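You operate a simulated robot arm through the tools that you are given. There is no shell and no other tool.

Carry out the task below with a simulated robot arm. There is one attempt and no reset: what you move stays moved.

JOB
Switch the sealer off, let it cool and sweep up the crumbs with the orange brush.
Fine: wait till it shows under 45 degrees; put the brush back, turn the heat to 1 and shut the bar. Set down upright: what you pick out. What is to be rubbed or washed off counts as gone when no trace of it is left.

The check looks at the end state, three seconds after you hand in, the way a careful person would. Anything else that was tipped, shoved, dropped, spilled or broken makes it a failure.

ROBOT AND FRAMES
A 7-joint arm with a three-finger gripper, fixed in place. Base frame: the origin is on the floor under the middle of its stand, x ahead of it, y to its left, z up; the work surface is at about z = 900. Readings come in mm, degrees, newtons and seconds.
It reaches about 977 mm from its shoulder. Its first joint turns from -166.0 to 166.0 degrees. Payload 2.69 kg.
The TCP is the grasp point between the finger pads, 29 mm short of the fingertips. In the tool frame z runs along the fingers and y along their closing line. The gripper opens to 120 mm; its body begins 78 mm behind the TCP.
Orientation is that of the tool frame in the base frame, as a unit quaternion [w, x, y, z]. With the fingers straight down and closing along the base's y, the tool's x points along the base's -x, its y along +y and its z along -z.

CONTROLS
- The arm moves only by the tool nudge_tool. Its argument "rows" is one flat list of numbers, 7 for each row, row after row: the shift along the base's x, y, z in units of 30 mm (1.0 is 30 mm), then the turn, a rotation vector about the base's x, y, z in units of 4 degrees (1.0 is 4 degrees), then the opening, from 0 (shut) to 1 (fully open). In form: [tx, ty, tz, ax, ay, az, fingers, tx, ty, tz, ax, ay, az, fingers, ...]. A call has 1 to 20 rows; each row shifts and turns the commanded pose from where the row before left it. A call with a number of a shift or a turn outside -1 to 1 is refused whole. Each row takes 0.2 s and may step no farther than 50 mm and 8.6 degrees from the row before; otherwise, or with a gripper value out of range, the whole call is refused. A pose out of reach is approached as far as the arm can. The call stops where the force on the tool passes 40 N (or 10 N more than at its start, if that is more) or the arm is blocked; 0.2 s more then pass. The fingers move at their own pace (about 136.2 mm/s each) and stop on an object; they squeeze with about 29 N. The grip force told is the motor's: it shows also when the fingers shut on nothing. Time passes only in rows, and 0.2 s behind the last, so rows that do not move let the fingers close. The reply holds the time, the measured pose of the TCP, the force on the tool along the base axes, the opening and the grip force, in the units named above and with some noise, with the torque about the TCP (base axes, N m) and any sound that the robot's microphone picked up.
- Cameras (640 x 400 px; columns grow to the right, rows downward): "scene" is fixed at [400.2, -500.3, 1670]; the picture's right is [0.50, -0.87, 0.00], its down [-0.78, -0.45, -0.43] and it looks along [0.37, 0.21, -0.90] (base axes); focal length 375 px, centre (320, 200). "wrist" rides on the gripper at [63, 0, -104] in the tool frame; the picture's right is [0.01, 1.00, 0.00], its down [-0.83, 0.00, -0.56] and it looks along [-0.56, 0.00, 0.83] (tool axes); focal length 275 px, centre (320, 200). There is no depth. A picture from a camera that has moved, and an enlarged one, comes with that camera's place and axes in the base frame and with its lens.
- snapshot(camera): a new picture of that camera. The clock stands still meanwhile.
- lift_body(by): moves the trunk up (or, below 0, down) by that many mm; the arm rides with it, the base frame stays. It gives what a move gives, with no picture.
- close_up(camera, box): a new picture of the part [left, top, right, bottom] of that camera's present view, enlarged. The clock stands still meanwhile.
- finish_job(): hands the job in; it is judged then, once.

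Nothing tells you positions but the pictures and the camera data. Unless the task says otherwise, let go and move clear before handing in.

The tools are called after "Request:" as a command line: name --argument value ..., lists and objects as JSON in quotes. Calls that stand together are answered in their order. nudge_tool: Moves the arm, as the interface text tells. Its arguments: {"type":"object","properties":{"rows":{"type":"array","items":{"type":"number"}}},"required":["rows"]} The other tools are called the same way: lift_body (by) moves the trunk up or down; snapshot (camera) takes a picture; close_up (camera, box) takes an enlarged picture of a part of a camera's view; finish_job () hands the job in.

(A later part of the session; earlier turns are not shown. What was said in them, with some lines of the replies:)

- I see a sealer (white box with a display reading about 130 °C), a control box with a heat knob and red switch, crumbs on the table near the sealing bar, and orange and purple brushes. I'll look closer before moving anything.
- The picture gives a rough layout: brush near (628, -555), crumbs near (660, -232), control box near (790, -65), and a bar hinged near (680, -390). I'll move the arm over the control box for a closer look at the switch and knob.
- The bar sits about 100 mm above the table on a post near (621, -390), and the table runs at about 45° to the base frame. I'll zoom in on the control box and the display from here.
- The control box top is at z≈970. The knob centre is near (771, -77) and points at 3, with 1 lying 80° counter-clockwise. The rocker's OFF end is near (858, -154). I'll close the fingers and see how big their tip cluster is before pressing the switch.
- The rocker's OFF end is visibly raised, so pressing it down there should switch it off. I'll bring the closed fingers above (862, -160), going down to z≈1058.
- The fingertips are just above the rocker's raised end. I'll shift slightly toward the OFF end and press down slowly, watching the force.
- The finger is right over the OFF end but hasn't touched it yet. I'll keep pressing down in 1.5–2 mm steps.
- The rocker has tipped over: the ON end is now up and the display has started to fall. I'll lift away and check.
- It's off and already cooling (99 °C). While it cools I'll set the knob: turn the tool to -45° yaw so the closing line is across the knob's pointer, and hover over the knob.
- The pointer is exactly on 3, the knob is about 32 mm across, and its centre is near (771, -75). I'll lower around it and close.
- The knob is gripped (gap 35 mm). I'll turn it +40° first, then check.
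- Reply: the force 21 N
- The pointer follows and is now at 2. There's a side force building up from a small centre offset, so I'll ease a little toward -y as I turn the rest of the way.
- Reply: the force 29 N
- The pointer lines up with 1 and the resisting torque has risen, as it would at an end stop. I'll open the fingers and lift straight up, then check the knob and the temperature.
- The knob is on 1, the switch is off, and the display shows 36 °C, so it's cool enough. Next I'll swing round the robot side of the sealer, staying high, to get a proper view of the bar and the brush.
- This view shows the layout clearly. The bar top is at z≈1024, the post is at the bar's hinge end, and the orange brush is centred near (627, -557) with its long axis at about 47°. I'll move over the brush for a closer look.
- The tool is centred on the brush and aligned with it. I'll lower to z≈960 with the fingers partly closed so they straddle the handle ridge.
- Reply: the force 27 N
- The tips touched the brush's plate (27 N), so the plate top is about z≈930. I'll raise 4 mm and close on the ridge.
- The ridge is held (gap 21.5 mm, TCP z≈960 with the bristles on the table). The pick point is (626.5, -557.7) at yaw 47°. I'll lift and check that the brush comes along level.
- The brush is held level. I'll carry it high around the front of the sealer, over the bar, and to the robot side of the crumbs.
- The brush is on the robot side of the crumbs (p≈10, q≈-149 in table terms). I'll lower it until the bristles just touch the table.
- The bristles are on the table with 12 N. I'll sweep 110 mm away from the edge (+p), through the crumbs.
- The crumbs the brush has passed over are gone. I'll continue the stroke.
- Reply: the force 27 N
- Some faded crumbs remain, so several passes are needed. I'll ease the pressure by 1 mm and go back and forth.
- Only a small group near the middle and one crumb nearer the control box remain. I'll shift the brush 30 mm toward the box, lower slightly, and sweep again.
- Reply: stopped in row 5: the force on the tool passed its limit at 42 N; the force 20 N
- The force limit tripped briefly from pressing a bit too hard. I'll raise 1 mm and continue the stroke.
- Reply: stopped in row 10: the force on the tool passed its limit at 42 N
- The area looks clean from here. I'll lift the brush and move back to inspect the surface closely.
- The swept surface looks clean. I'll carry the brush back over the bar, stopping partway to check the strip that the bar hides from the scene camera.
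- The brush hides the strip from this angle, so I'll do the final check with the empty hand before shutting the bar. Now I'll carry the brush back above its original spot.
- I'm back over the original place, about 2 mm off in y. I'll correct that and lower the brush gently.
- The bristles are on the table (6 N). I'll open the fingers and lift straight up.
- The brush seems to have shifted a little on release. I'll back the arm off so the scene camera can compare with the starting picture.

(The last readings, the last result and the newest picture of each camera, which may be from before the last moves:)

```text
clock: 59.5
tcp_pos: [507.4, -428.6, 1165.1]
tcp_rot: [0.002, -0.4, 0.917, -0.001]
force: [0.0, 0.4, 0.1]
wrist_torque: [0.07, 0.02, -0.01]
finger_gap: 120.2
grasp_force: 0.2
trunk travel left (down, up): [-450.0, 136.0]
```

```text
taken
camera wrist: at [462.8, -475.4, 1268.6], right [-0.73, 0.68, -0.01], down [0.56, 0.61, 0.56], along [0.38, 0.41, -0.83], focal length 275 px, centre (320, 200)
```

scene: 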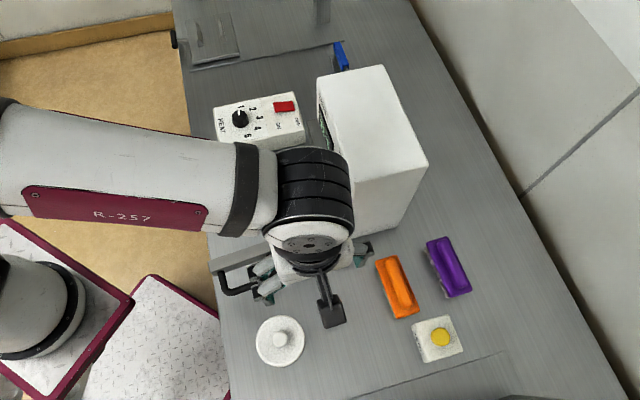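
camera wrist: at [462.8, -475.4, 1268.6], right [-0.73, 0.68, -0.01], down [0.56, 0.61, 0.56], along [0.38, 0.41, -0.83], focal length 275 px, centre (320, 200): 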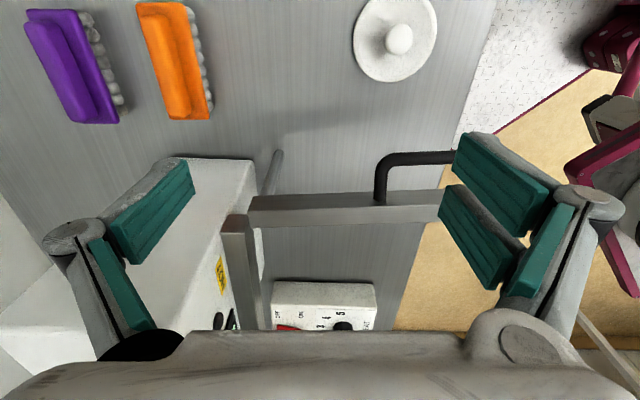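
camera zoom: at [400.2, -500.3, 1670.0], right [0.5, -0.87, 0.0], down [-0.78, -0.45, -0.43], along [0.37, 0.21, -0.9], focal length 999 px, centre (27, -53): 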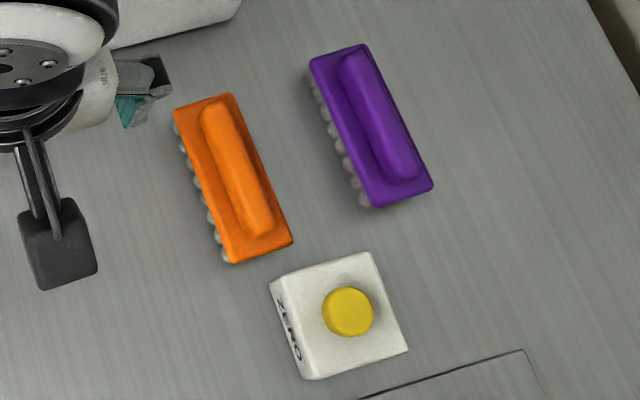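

The brush is upright, within about 10 mm of where it was. Next I'll move the empty hand over the swept area to check the strip next to the bar.

Request:
nudge_tool --rows '[0.586, 0.852, 0.17, 0, 0, 0, 1, 0.586, 0.852, 0.17, 0, 0, 0, 1, 0.586, 0.852, 0.17, 0, 0, 0, 1, 0.586, 0.852, 0.17, 0, 0, 0, 1, 0.586, 0.852, 0.17, 0, 0, 0, 1, 0.586, 0.852, 0.17, 0, 0, 0, 1, 0.586, 0.852, 0.17, 0, 0, 0, 1]'

Request:
snapshot --camera "wrist"

Request:
close_up --camera "wrist" --box '[190, 0, 460, 170]'

```text
clock: 61.1
tcp_pos: [629.8, -248.6, 1201.9]
tcp_rot: [0.002, -0.398, 0.917, -0.002]
force: [0.9, -0.2, 0.3]
wrist_torque: [-0.01, 0.0, -0.02]
finger_gap: 120.0
grasp_force: 0.1
trunk travel left (down, up): [-450.0, 136.0]
```

```text
taken
camera wrist: at [587.0, -295.9, 1305.0], right [-0.73, 0.68, -0.01], down [0.56, 0.61, 0.56], along [0.38, 0.41, -0.83], focal length 275 px, centre (320, 200)
```

wrist: 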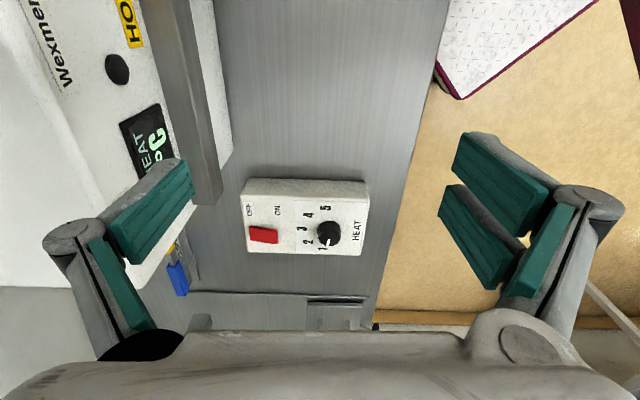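

```text
2.35 times, centred on (325, 85) of wrist
camera zoom: at [587.0, -295.9, 1305.0], right [-0.73, 0.68, -0.01], down [0.56, 0.61, 0.56], along [0.38, 0.41, -0.83], focal length 648 px, centre (308, 471)
```

zoom: 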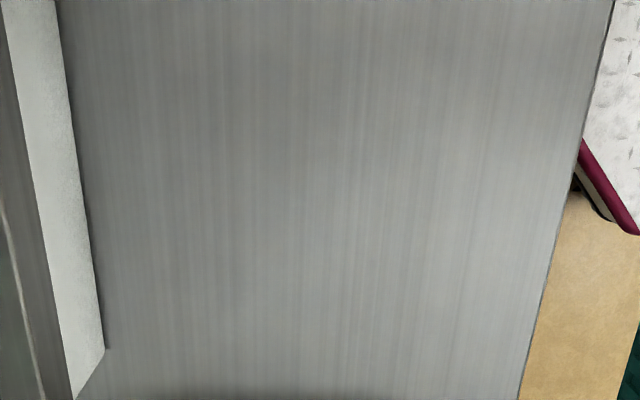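

The table is clean everywhere. Next is the bar: I'll close the fingers and bring them to the outside of the handle (away from the jaw) to push it shut along its arc.

Request:
nudge_tool --rows '[-0.986, -0.49, 0, 0, 0, 0, 0, -0.986, -0.49, 0, 0, 0, 0, 0, -0.986, -0.49, 0, 0, 0, 0, 0, -0.986, -0.49, 0, 0, 0, 0, 0, -0.986, -0.49, 0, 0, 0, 0, 0, -0.986, -0.49, 0, 0, 0, 0, 0, -0.986, -0.49, 0, 0, 0, 0, 0]'

Request:
snapshot --camera "wrist"

Request:
snapshot --camera "scene"

```text
clock: 62.7
tcp_pos: [422.4, -353.9, 1201.0]
tcp_rot: [0.002, -0.399, 0.917, -0.003]
force: [-0.4, 0.1, 0.6]
wrist_torque: [-0.01, 0.02, 0.0]
finger_gap: 0.1
grasp_force: 29.2
trunk travel left (down, up): [-450.0, 136.0]
```

```text
taken
camera wrist: at [378.4, -399.8, 1305.2], right [-0.74, 0.68, -0.01], down [0.56, 0.61, 0.56], along [0.38, 0.41, -0.83], focal length 275 px, centre (320, 200)
```

wrist: 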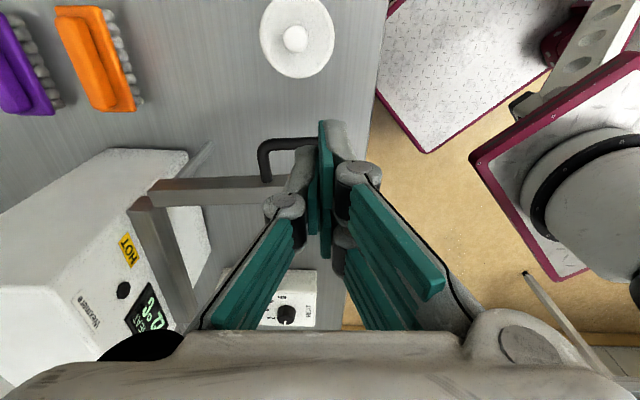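

```text
taken
```

scene: 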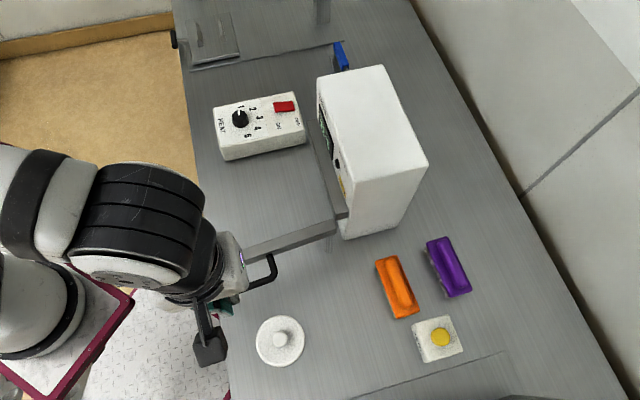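

The closed fingers are just outside the handle. I'll descend to z≈1006, so the fingertips reach just below handle height but stay well above the white lid.

Request:
nudge_tool --rows '[0, 0, -0.93, 0, 0, 0, 0, 0, 0, -0.93, 0, 0, 0, 0, 0, 0, -0.93, 0, 0, 0, 0, 0, 0, -0.93, 0, 0, 0, 0, 0, 0, -0.93, 0, 0, 0, 0, 0, 0, -0.93, 0, 0, 0, 0, 0, 0, -0.92, 0, 0, 0, 0]'

Request:
snapshot --camera "wrist"

Request:
close_up --camera "scene" --box '[170, 200, 350, 370]'

```text
clock: 64.3
tcp_pos: [423.2, -351.5, 1008.1]
tcp_rot: [0.001, -0.4, 0.916, -0.003]
force: [-0.4, 0.7, -0.4]
wrist_torque: [0.01, 0.01, -0.03]
finger_gap: 0.0
grasp_force: 28.6
trunk travel left (down, up): [-450.0, 136.0]
```

```text
taken
camera wrist: at [379.6, -397.7, 1111.1], right [-0.74, 0.68, -0.01], down [0.56, 0.61, 0.56], along [0.38, 0.41, -0.83], focal length 275 px, centre (320, 200)
```

wrist: 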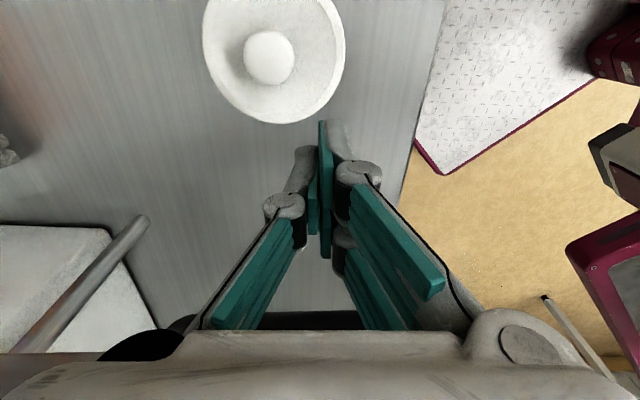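

```text
2.35 times, centred on (260, 285) of scene
camera zoom: at [400.2, -500.3, 1670.0], right [0.5, -0.87, 0.0], down [-0.78, -0.45, -0.43], along [0.37, 0.21, -0.9], focal length 882 px, centre (461, 0)
```

zoom: 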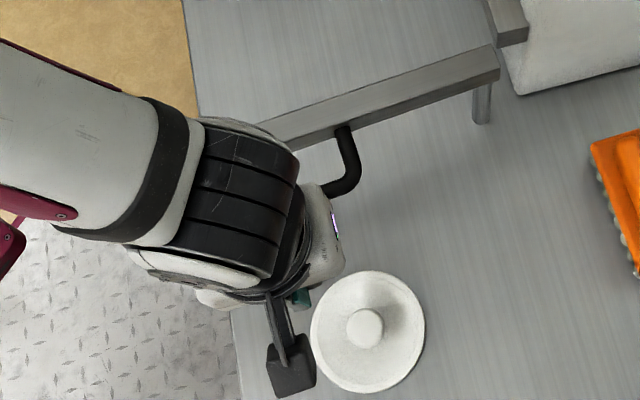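

Cross-checking the images, the bar is actually at z≈1031–1056 with the handle at about z≈1043, and it pivots on the post near (620, -393). I'll raise the fingers to handle height and begin pushing along the arc.

Request:
nudge_tool --rows '[0, 0, 0.45, 0, 0, 0, 0, 0, 0, 0.45, 0, 0, 0, 0, 0.35, -0.07, 0, 0, 0, 0, 0, 0.35, -0.07, 0, 0, 0, 0, 0, 0.117, 0.403, 0, 0, 0, 0, 0, 0.117, 0.403, 0, 0, 0, 0, 0, 0.17, 0.382, 0, 0, 0, 0, 0, 0.17, 0.382, 0, 0, 0, 0, 0]'

Request:
snapshot --camera "scene"

Request:
snapshot --camera "wrist"

```text
clock: 66.1
tcp_pos: [461.9, -308.5, 1033.3]
tcp_rot: [0.002, -0.399, 0.917, -0.003]
force: [0.3, -0.9, 0.2]
wrist_torque: [0.05, 0.02, -0.03]
finger_gap: 0.1
grasp_force: 28.4
trunk travel left (down, up): [-450.0, 136.0]
```

```text
taken
```

scene: 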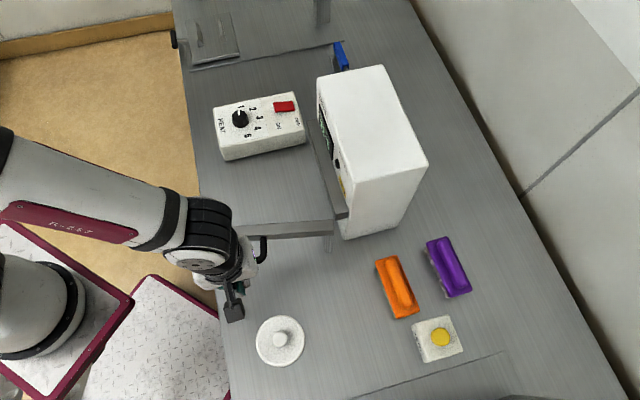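

```text
taken
camera wrist: at [418.1, -354.6, 1137.0], right [-0.73, 0.68, -0.01], down [0.56, 0.61, 0.56], along [0.38, 0.41, -0.83], focal length 275 px, centre (320, 200)
```

wrist: 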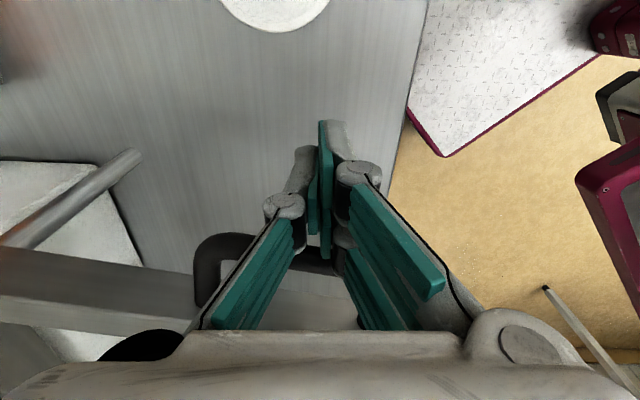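

The bar is swinging with almost no resistance. I'll continue along the arc.

Request:
nudge_tool --rows '[0.222, 0.355, 0, 0, 0, 0, 0, 0.222, 0.355, 0, 0, 0, 0, 0, 0.268, 0.32, 0, 0, 0, 0, 0, 0.268, 0.32, 0, 0, 0, 0, 0, 0.312, 0.28, 0, 0, 0, 0, 0, 0.312, 0.28, 0, 0, 0, 0, 0, 0.347, 0.235, 0, 0, 0, 0, 0, 0.347, 0.235, 0, 0, 0, 0, 0]'

Request:
snapshot --camera "scene"

Request:
snapshot --camera "wrist"

```text
clock: 67.9
tcp_pos: [530.2, -236.2, 1034.6]
tcp_rot: [0.002, -0.399, 0.917, -0.003]
force: [-0.3, 0.0, -0.1]
wrist_torque: [0.04, 0.01, -0.03]
finger_gap: 0.0
grasp_force: 28.4
trunk travel left (down, up): [-450.0, 136.0]
```

```text
taken
```

scene: 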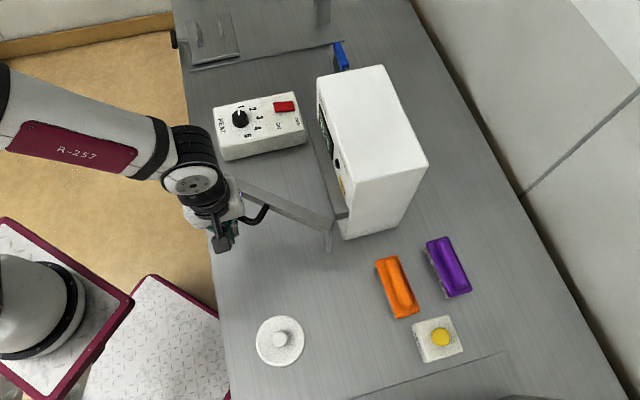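

```text
taken
camera wrist: at [486.8, -283.7, 1138.5], right [-0.74, 0.68, -0.01], down [0.56, 0.61, 0.56], along [0.38, 0.41, -0.83], focal length 275 px, centre (320, 200)
```

wrist: 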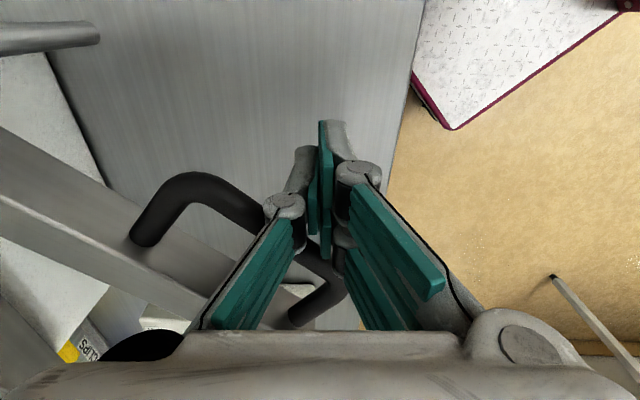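

Request:
nudge_tool --rows '[0.377, 0.183, 0, 0, 0, 0, 0, 0.377, 0.183, 0, 0, 0, 0, 0, 0.398, 0.13, 0, 0, 0, 0, 0, 0.398, 0.13, 0, 0, 0, 0, 0, 0.412, 0.072, 0, 0, 0, 0, 0, 0.412, 0.072, 0, 0, 0, 0, 0, 0.418, 0.015, 0, 0, 0, 0, 0, 0.418, 0.015, 0, 0, 0, 0, 0]'

Request:
snapshot --camera "scene"

Request:
snapshot --camera "wrist"

```text
clock: 69.7
tcp_pos: [625.8, -213.2, 1033.7]
tcp_rot: [0.002, -0.399, 0.917, -0.003]
force: [0.0, -0.3, 0.4]
wrist_torque: [-0.02, -0.01, 0.0]
finger_gap: 0.0
grasp_force: 27.8
trunk travel left (down, up): [-450.0, 136.0]
```

```text
taken
```

scene: 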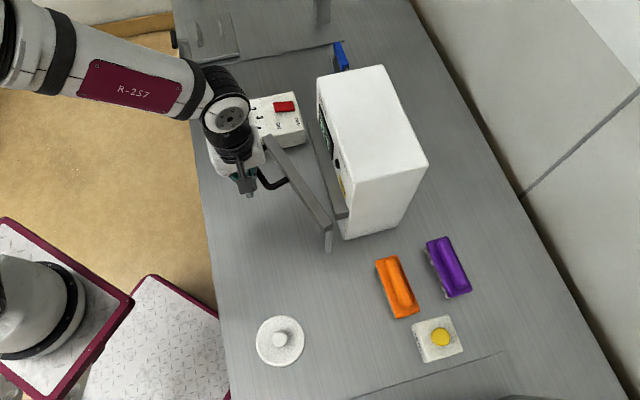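

```text
taken
camera wrist: at [583.1, -259.3, 1137.6], right [-0.73, 0.68, -0.01], down [0.56, 0.61, 0.56], along [0.38, 0.41, -0.83], focal length 275 px, centre (320, 200)
```

wrist: 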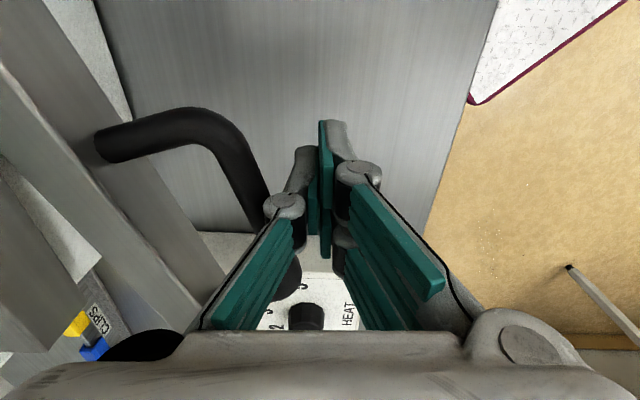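

Request:
nudge_tool --rows '[0.415, -0.043, 0, 0, 0, 0, 0, 0.415, -0.043, 0, 0, 0, 0, 0, 0.407, -0.1, 0, 0, 0, 0, 0]'

Request:
snapshot --camera "scene"

Request:
close_up --camera "scene" --box '[220, 90, 370, 250]'

Request:
snapshot --camera "wrist"

```text
clock: 70.5
tcp_pos: [664.0, -219.1, 1034.1]
tcp_rot: [0.003, -0.399, 0.917, -0.003]
force: [0.5, 0.2, 0.0]
wrist_torque: [0.03, 0.0, -0.02]
finger_gap: 0.0
grasp_force: 28.1
trunk travel left (down, up): [-450.0, 136.0]
```

```text
taken
```

scene: 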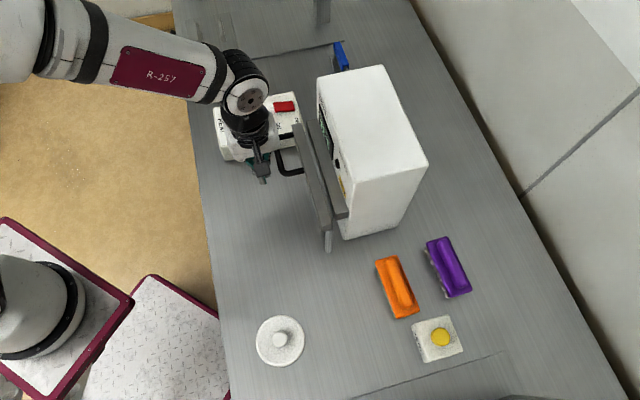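

```text
2.50 times, centred on (295, 170) of scene
camera zoom: at [400.2, -500.3, 1670.0], right [0.5, -0.87, 0.0], down [-0.78, -0.45, -0.43], along [0.37, 0.21, -0.9], focal length 937 px, centre (382, 275)
```

zoom: 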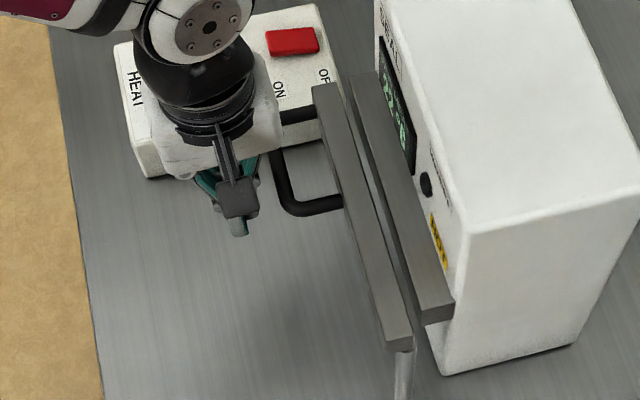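

```text
taken
camera wrist: at [620.6, -265.0, 1137.2], right [-0.74, 0.68, -0.01], down [0.56, 0.61, 0.56], along [0.38, 0.41, -0.83], focal length 275 px, centre (320, 200)
```

wrist: 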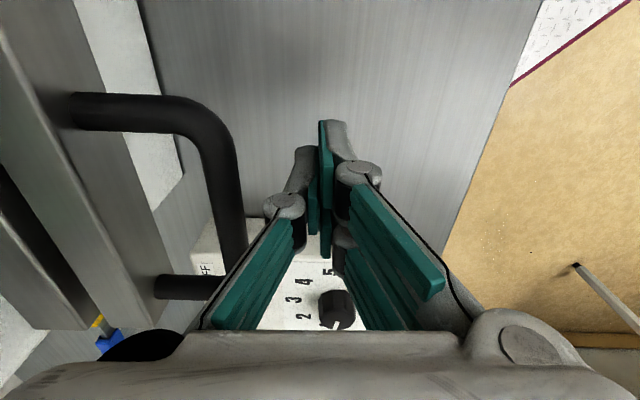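

The bar is nearly parallel with the jaw. I'll push the last bit in small steps, watching the force.

Request:
nudge_tool --rows '[0.128, -0.04, 0, 0, 0, 0, 0, 0.128, -0.04, 0, 0, 0, 0, 0, 0.128, -0.04, 0, 0, 0, 0, 0, 0, 0, 0, 0, 0, 0, 0]'

Request:
close_up --camera "scene" --box '[220, 90, 370, 250]'

```text
clock: 71.5
tcp_pos: [674.4, -223.3, 1034.1]
tcp_rot: [0.002, -0.398, 0.917, -0.003]
force: [-0.1, 0.7, 0.3]
wrist_torque: [0.01, -0.02, 0.01]
finger_gap: 0.0
grasp_force: 28.8
trunk travel left (down, up): [-450.0, 136.0]
```

```text
2.50 times, centred on (295, 170) of scene
camera zoom: at [400.2, -500.3, 1670.0], right [0.5, -0.87, 0.0], down [-0.78, -0.45, -0.43], along [0.37, 0.21, -0.9], focal length 937 px, centre (382, 275)
```

zoom: 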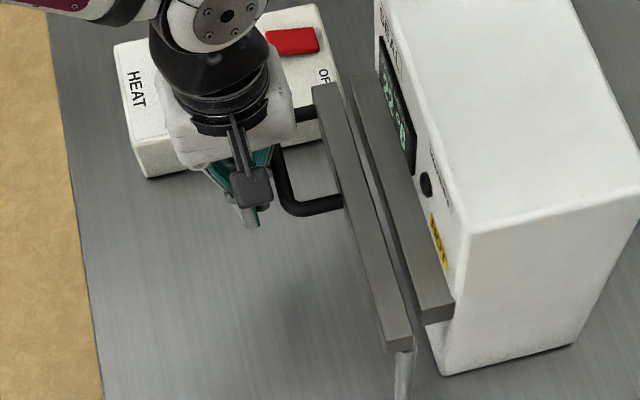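

The bar didn't move in that step, so the fingers are not touching it now. I'll keep going gently until I feel contact.

Request:
nudge_tool --rows '[0.128, -0.06, 0, 0, 0, 0, 0, 0.128, -0.06, 0, 0, 0, 0, 0, 0.128, -0.06, 0, 0, 0, 0, 0, 0, 0, 0, 0, 0, 0, 0]'

Request:
close_up --camera "scene" --box '[220, 90, 370, 250]'

Request:
snapshot --camera "wrist"

```text
clock: 72.3
tcp_pos: [678.3, -222.5, 1032.0]
tcp_rot: [-0.003, -0.399, 0.917, 0.004]
force: [-16.3, 9.2, 10.3]
wrist_torque: [-0.34, -0.44, -0.06]
finger_gap: 0.2
grasp_force: 28.2
trunk travel left (down, up): [-450.0, 136.0]
stopped in row 3: the force on the tool passed its limit at 45 N (the readings are from after the stop); the commanded pose is now the measured one
```

```text
2.50 times, centred on (295, 170) of scene
camera zoom: at [400.2, -500.3, 1670.0], right [0.5, -0.87, 0.0], down [-0.78, -0.45, -0.43], along [0.37, 0.21, -0.9], focal length 937 px, centre (382, 275)
```

zoom: 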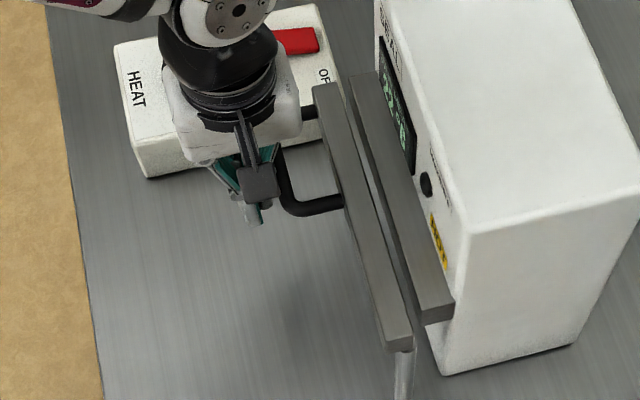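

```text
taken
camera wrist: at [635.9, -270.8, 1137.3], right [-0.73, 0.68, 0.01], down [0.57, 0.61, 0.55], along [0.37, 0.41, -0.83], focal length 275 px, centre (320, 200)
```

wrist: 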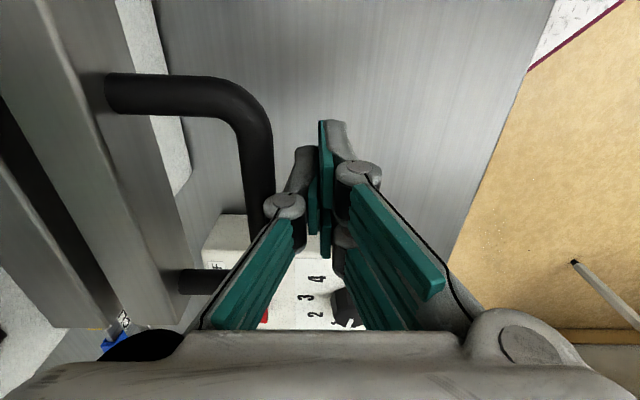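

The handle now resists firmly (45 N) and the bar stays parallel to the jaw, so it's against its stop and shut. I'll back off from the handle and rise clear.

Request:
nudge_tool --rows '[-0.3, 0.3, 0, 0, 0, 0, 0, -0.5, 0.5, 0, 0, 0, 0, 0, -0.5, 0.5, 0.5, 0, 0, 0, 0, -0.3, 0.3, 1, 0, 0, 0, 0, -0.3, 0, 1, 0, 0, 0, 0, -0.3, 0, 1, 0, 0, 0, 0, -0.5, 0, 1, 0, 0, 0, 0, -0.5, 0, 1, 0, 0, 0, 0.5, -0.5, 0, 1, 0, 0, 0, 1, -0.5, 0, 1, 0, 0, 0, 1]'

Request:
snapshot --camera "scene"

Request:
snapshot --camera "wrist"

Request:
close_up --camera "scene" --box '[200, 80, 360, 250]'

```text
clock: 74.5
tcp_pos: [555.8, -175.6, 1256.7]
tcp_rot: [-0.003, -0.399, 0.917, 0.001]
force: [0.8, -0.2, 0.4]
wrist_torque: [0.0, 0.02, 0.02]
finger_gap: 120.1
grasp_force: 0.0
trunk travel left (down, up): [-450.0, 136.0]
```

```text
taken
```

scene: 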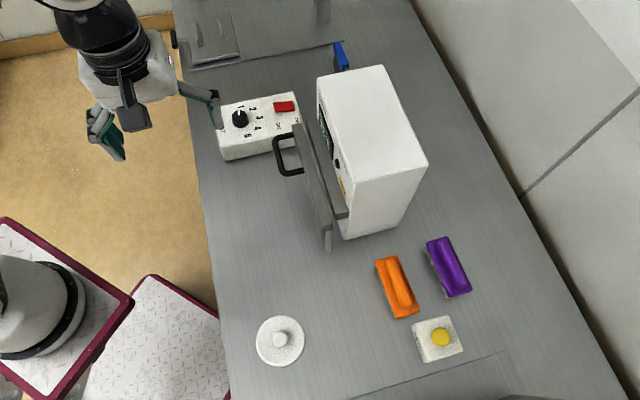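

```text
taken
camera wrist: at [513.9, -223.4, 1360.6], right [-0.73, 0.68, 0.01], down [0.57, 0.61, 0.55], along [0.37, 0.41, -0.83], focal length 275 px, centre (320, 200)
```

wrist: 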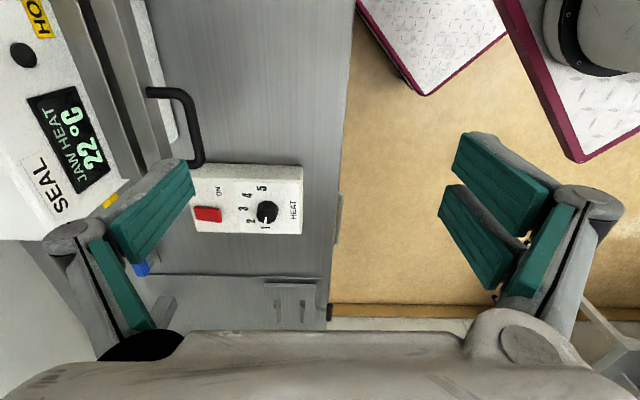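

```text
2.35 times, centred on (280, 165) of scene
camera zoom: at [400.2, -500.3, 1670.0], right [0.5, -0.87, 0.0], down [-0.78, -0.45, -0.43], along [0.37, 0.21, -0.9], focal length 882 px, centre (414, 282)
```

zoom: 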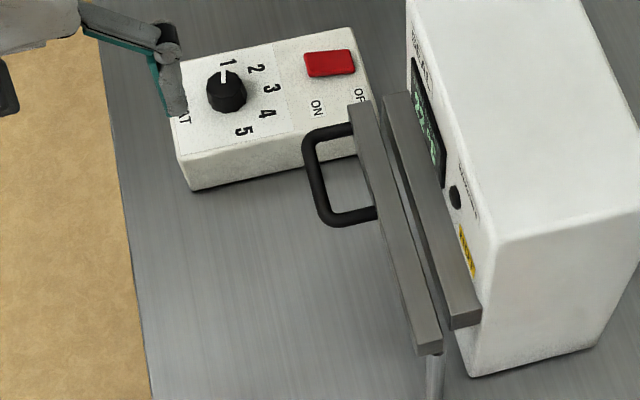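

Request:
close_up --camera "wrist" --box '[0, 0, 240, 200]'

Request:
close_up --camera "wrist" --box '[180, 150, 320, 250]'

Request:
close_up --camera "scene" --box '[240, 220, 500, 390]'

```text
2.00 times, centred on (120, 100) of wrist
camera zoom: at [513.9, -223.4, 1360.6], right [-0.73, 0.68, 0.01], down [0.57, 0.61, 0.55], along [0.37, 0.41, -0.83], focal length 551 px, centre (720, 400)
```

zoom: 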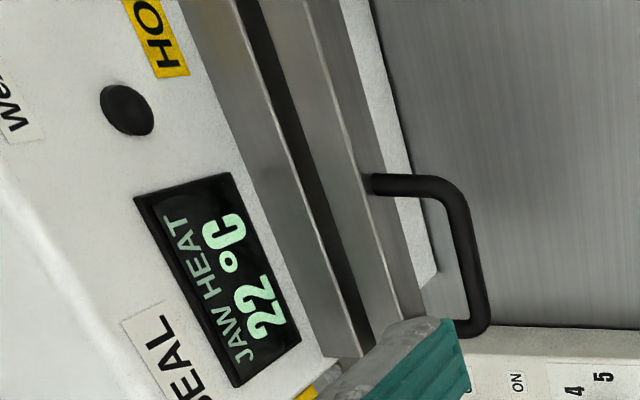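

```text
4.00 times, centred on (250, 200) of wrist
camera zoom: at [513.9, -223.4, 1360.6], right [-0.73, 0.68, 0.01], down [0.57, 0.61, 0.55], along [0.37, 0.41, -0.83], focal length 1101 px, centre (600, 200)
```

zoom: 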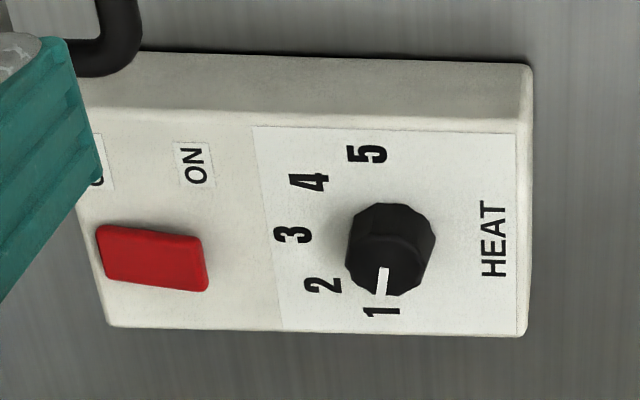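

```text
2.35 times, centred on (370, 305) of scene
camera zoom: at [400.2, -500.3, 1670.0], right [0.5, -0.87, 0.0], down [-0.78, -0.45, -0.43], along [0.37, 0.21, -0.9], focal length 882 px, centre (202, -47)
```

zoom: 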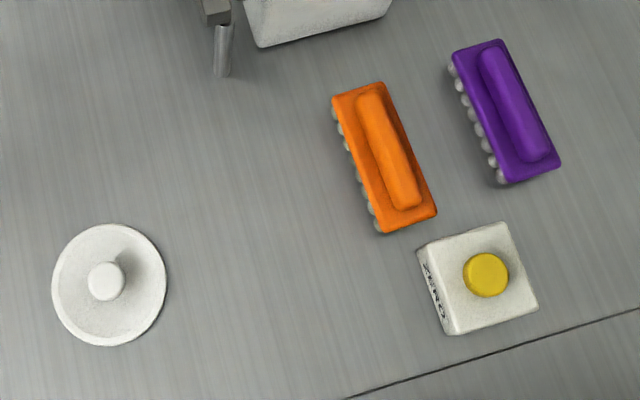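

Everything checks out. The switch is off with the lamp dark, the display reads 22 °C, the knob is on 1, and the bar is shut and parallel to the jaw. The table is clean, and the orange brush is upright about 1 cm from where it was. The hand is empty and clear, so I'm handing in.

Request:
finish_job

```text
The job is handed in.
```

The sealer is off, cooled and cleaned up, and I've handed the job in; the result of the check hasn't come back.

- **Sealer:** the switch is on OFF and the lamp is dark. The display read 36 °C when I started on the brush and 22 °C at the end.
- **Crumbs:** swept with the orange brush in several passes. A close look with the hand empty showed no trace left.
- **Brush:** back upright at its place, about 1 cm from where it started. It slid slightly toward the table edge when the fingers opened, and I left it there.
- **Heat:** the knob points to 1. I turned it before sweeping, while the sealer was still cooling.
- **Bar:** swung shut against its stop, parallel to the jaw with a small even gap. The final push met firm resistance at 45 N and the bar did not move, so I took that as fully closed.

Nothing else on the table looked moved in the last pictures.
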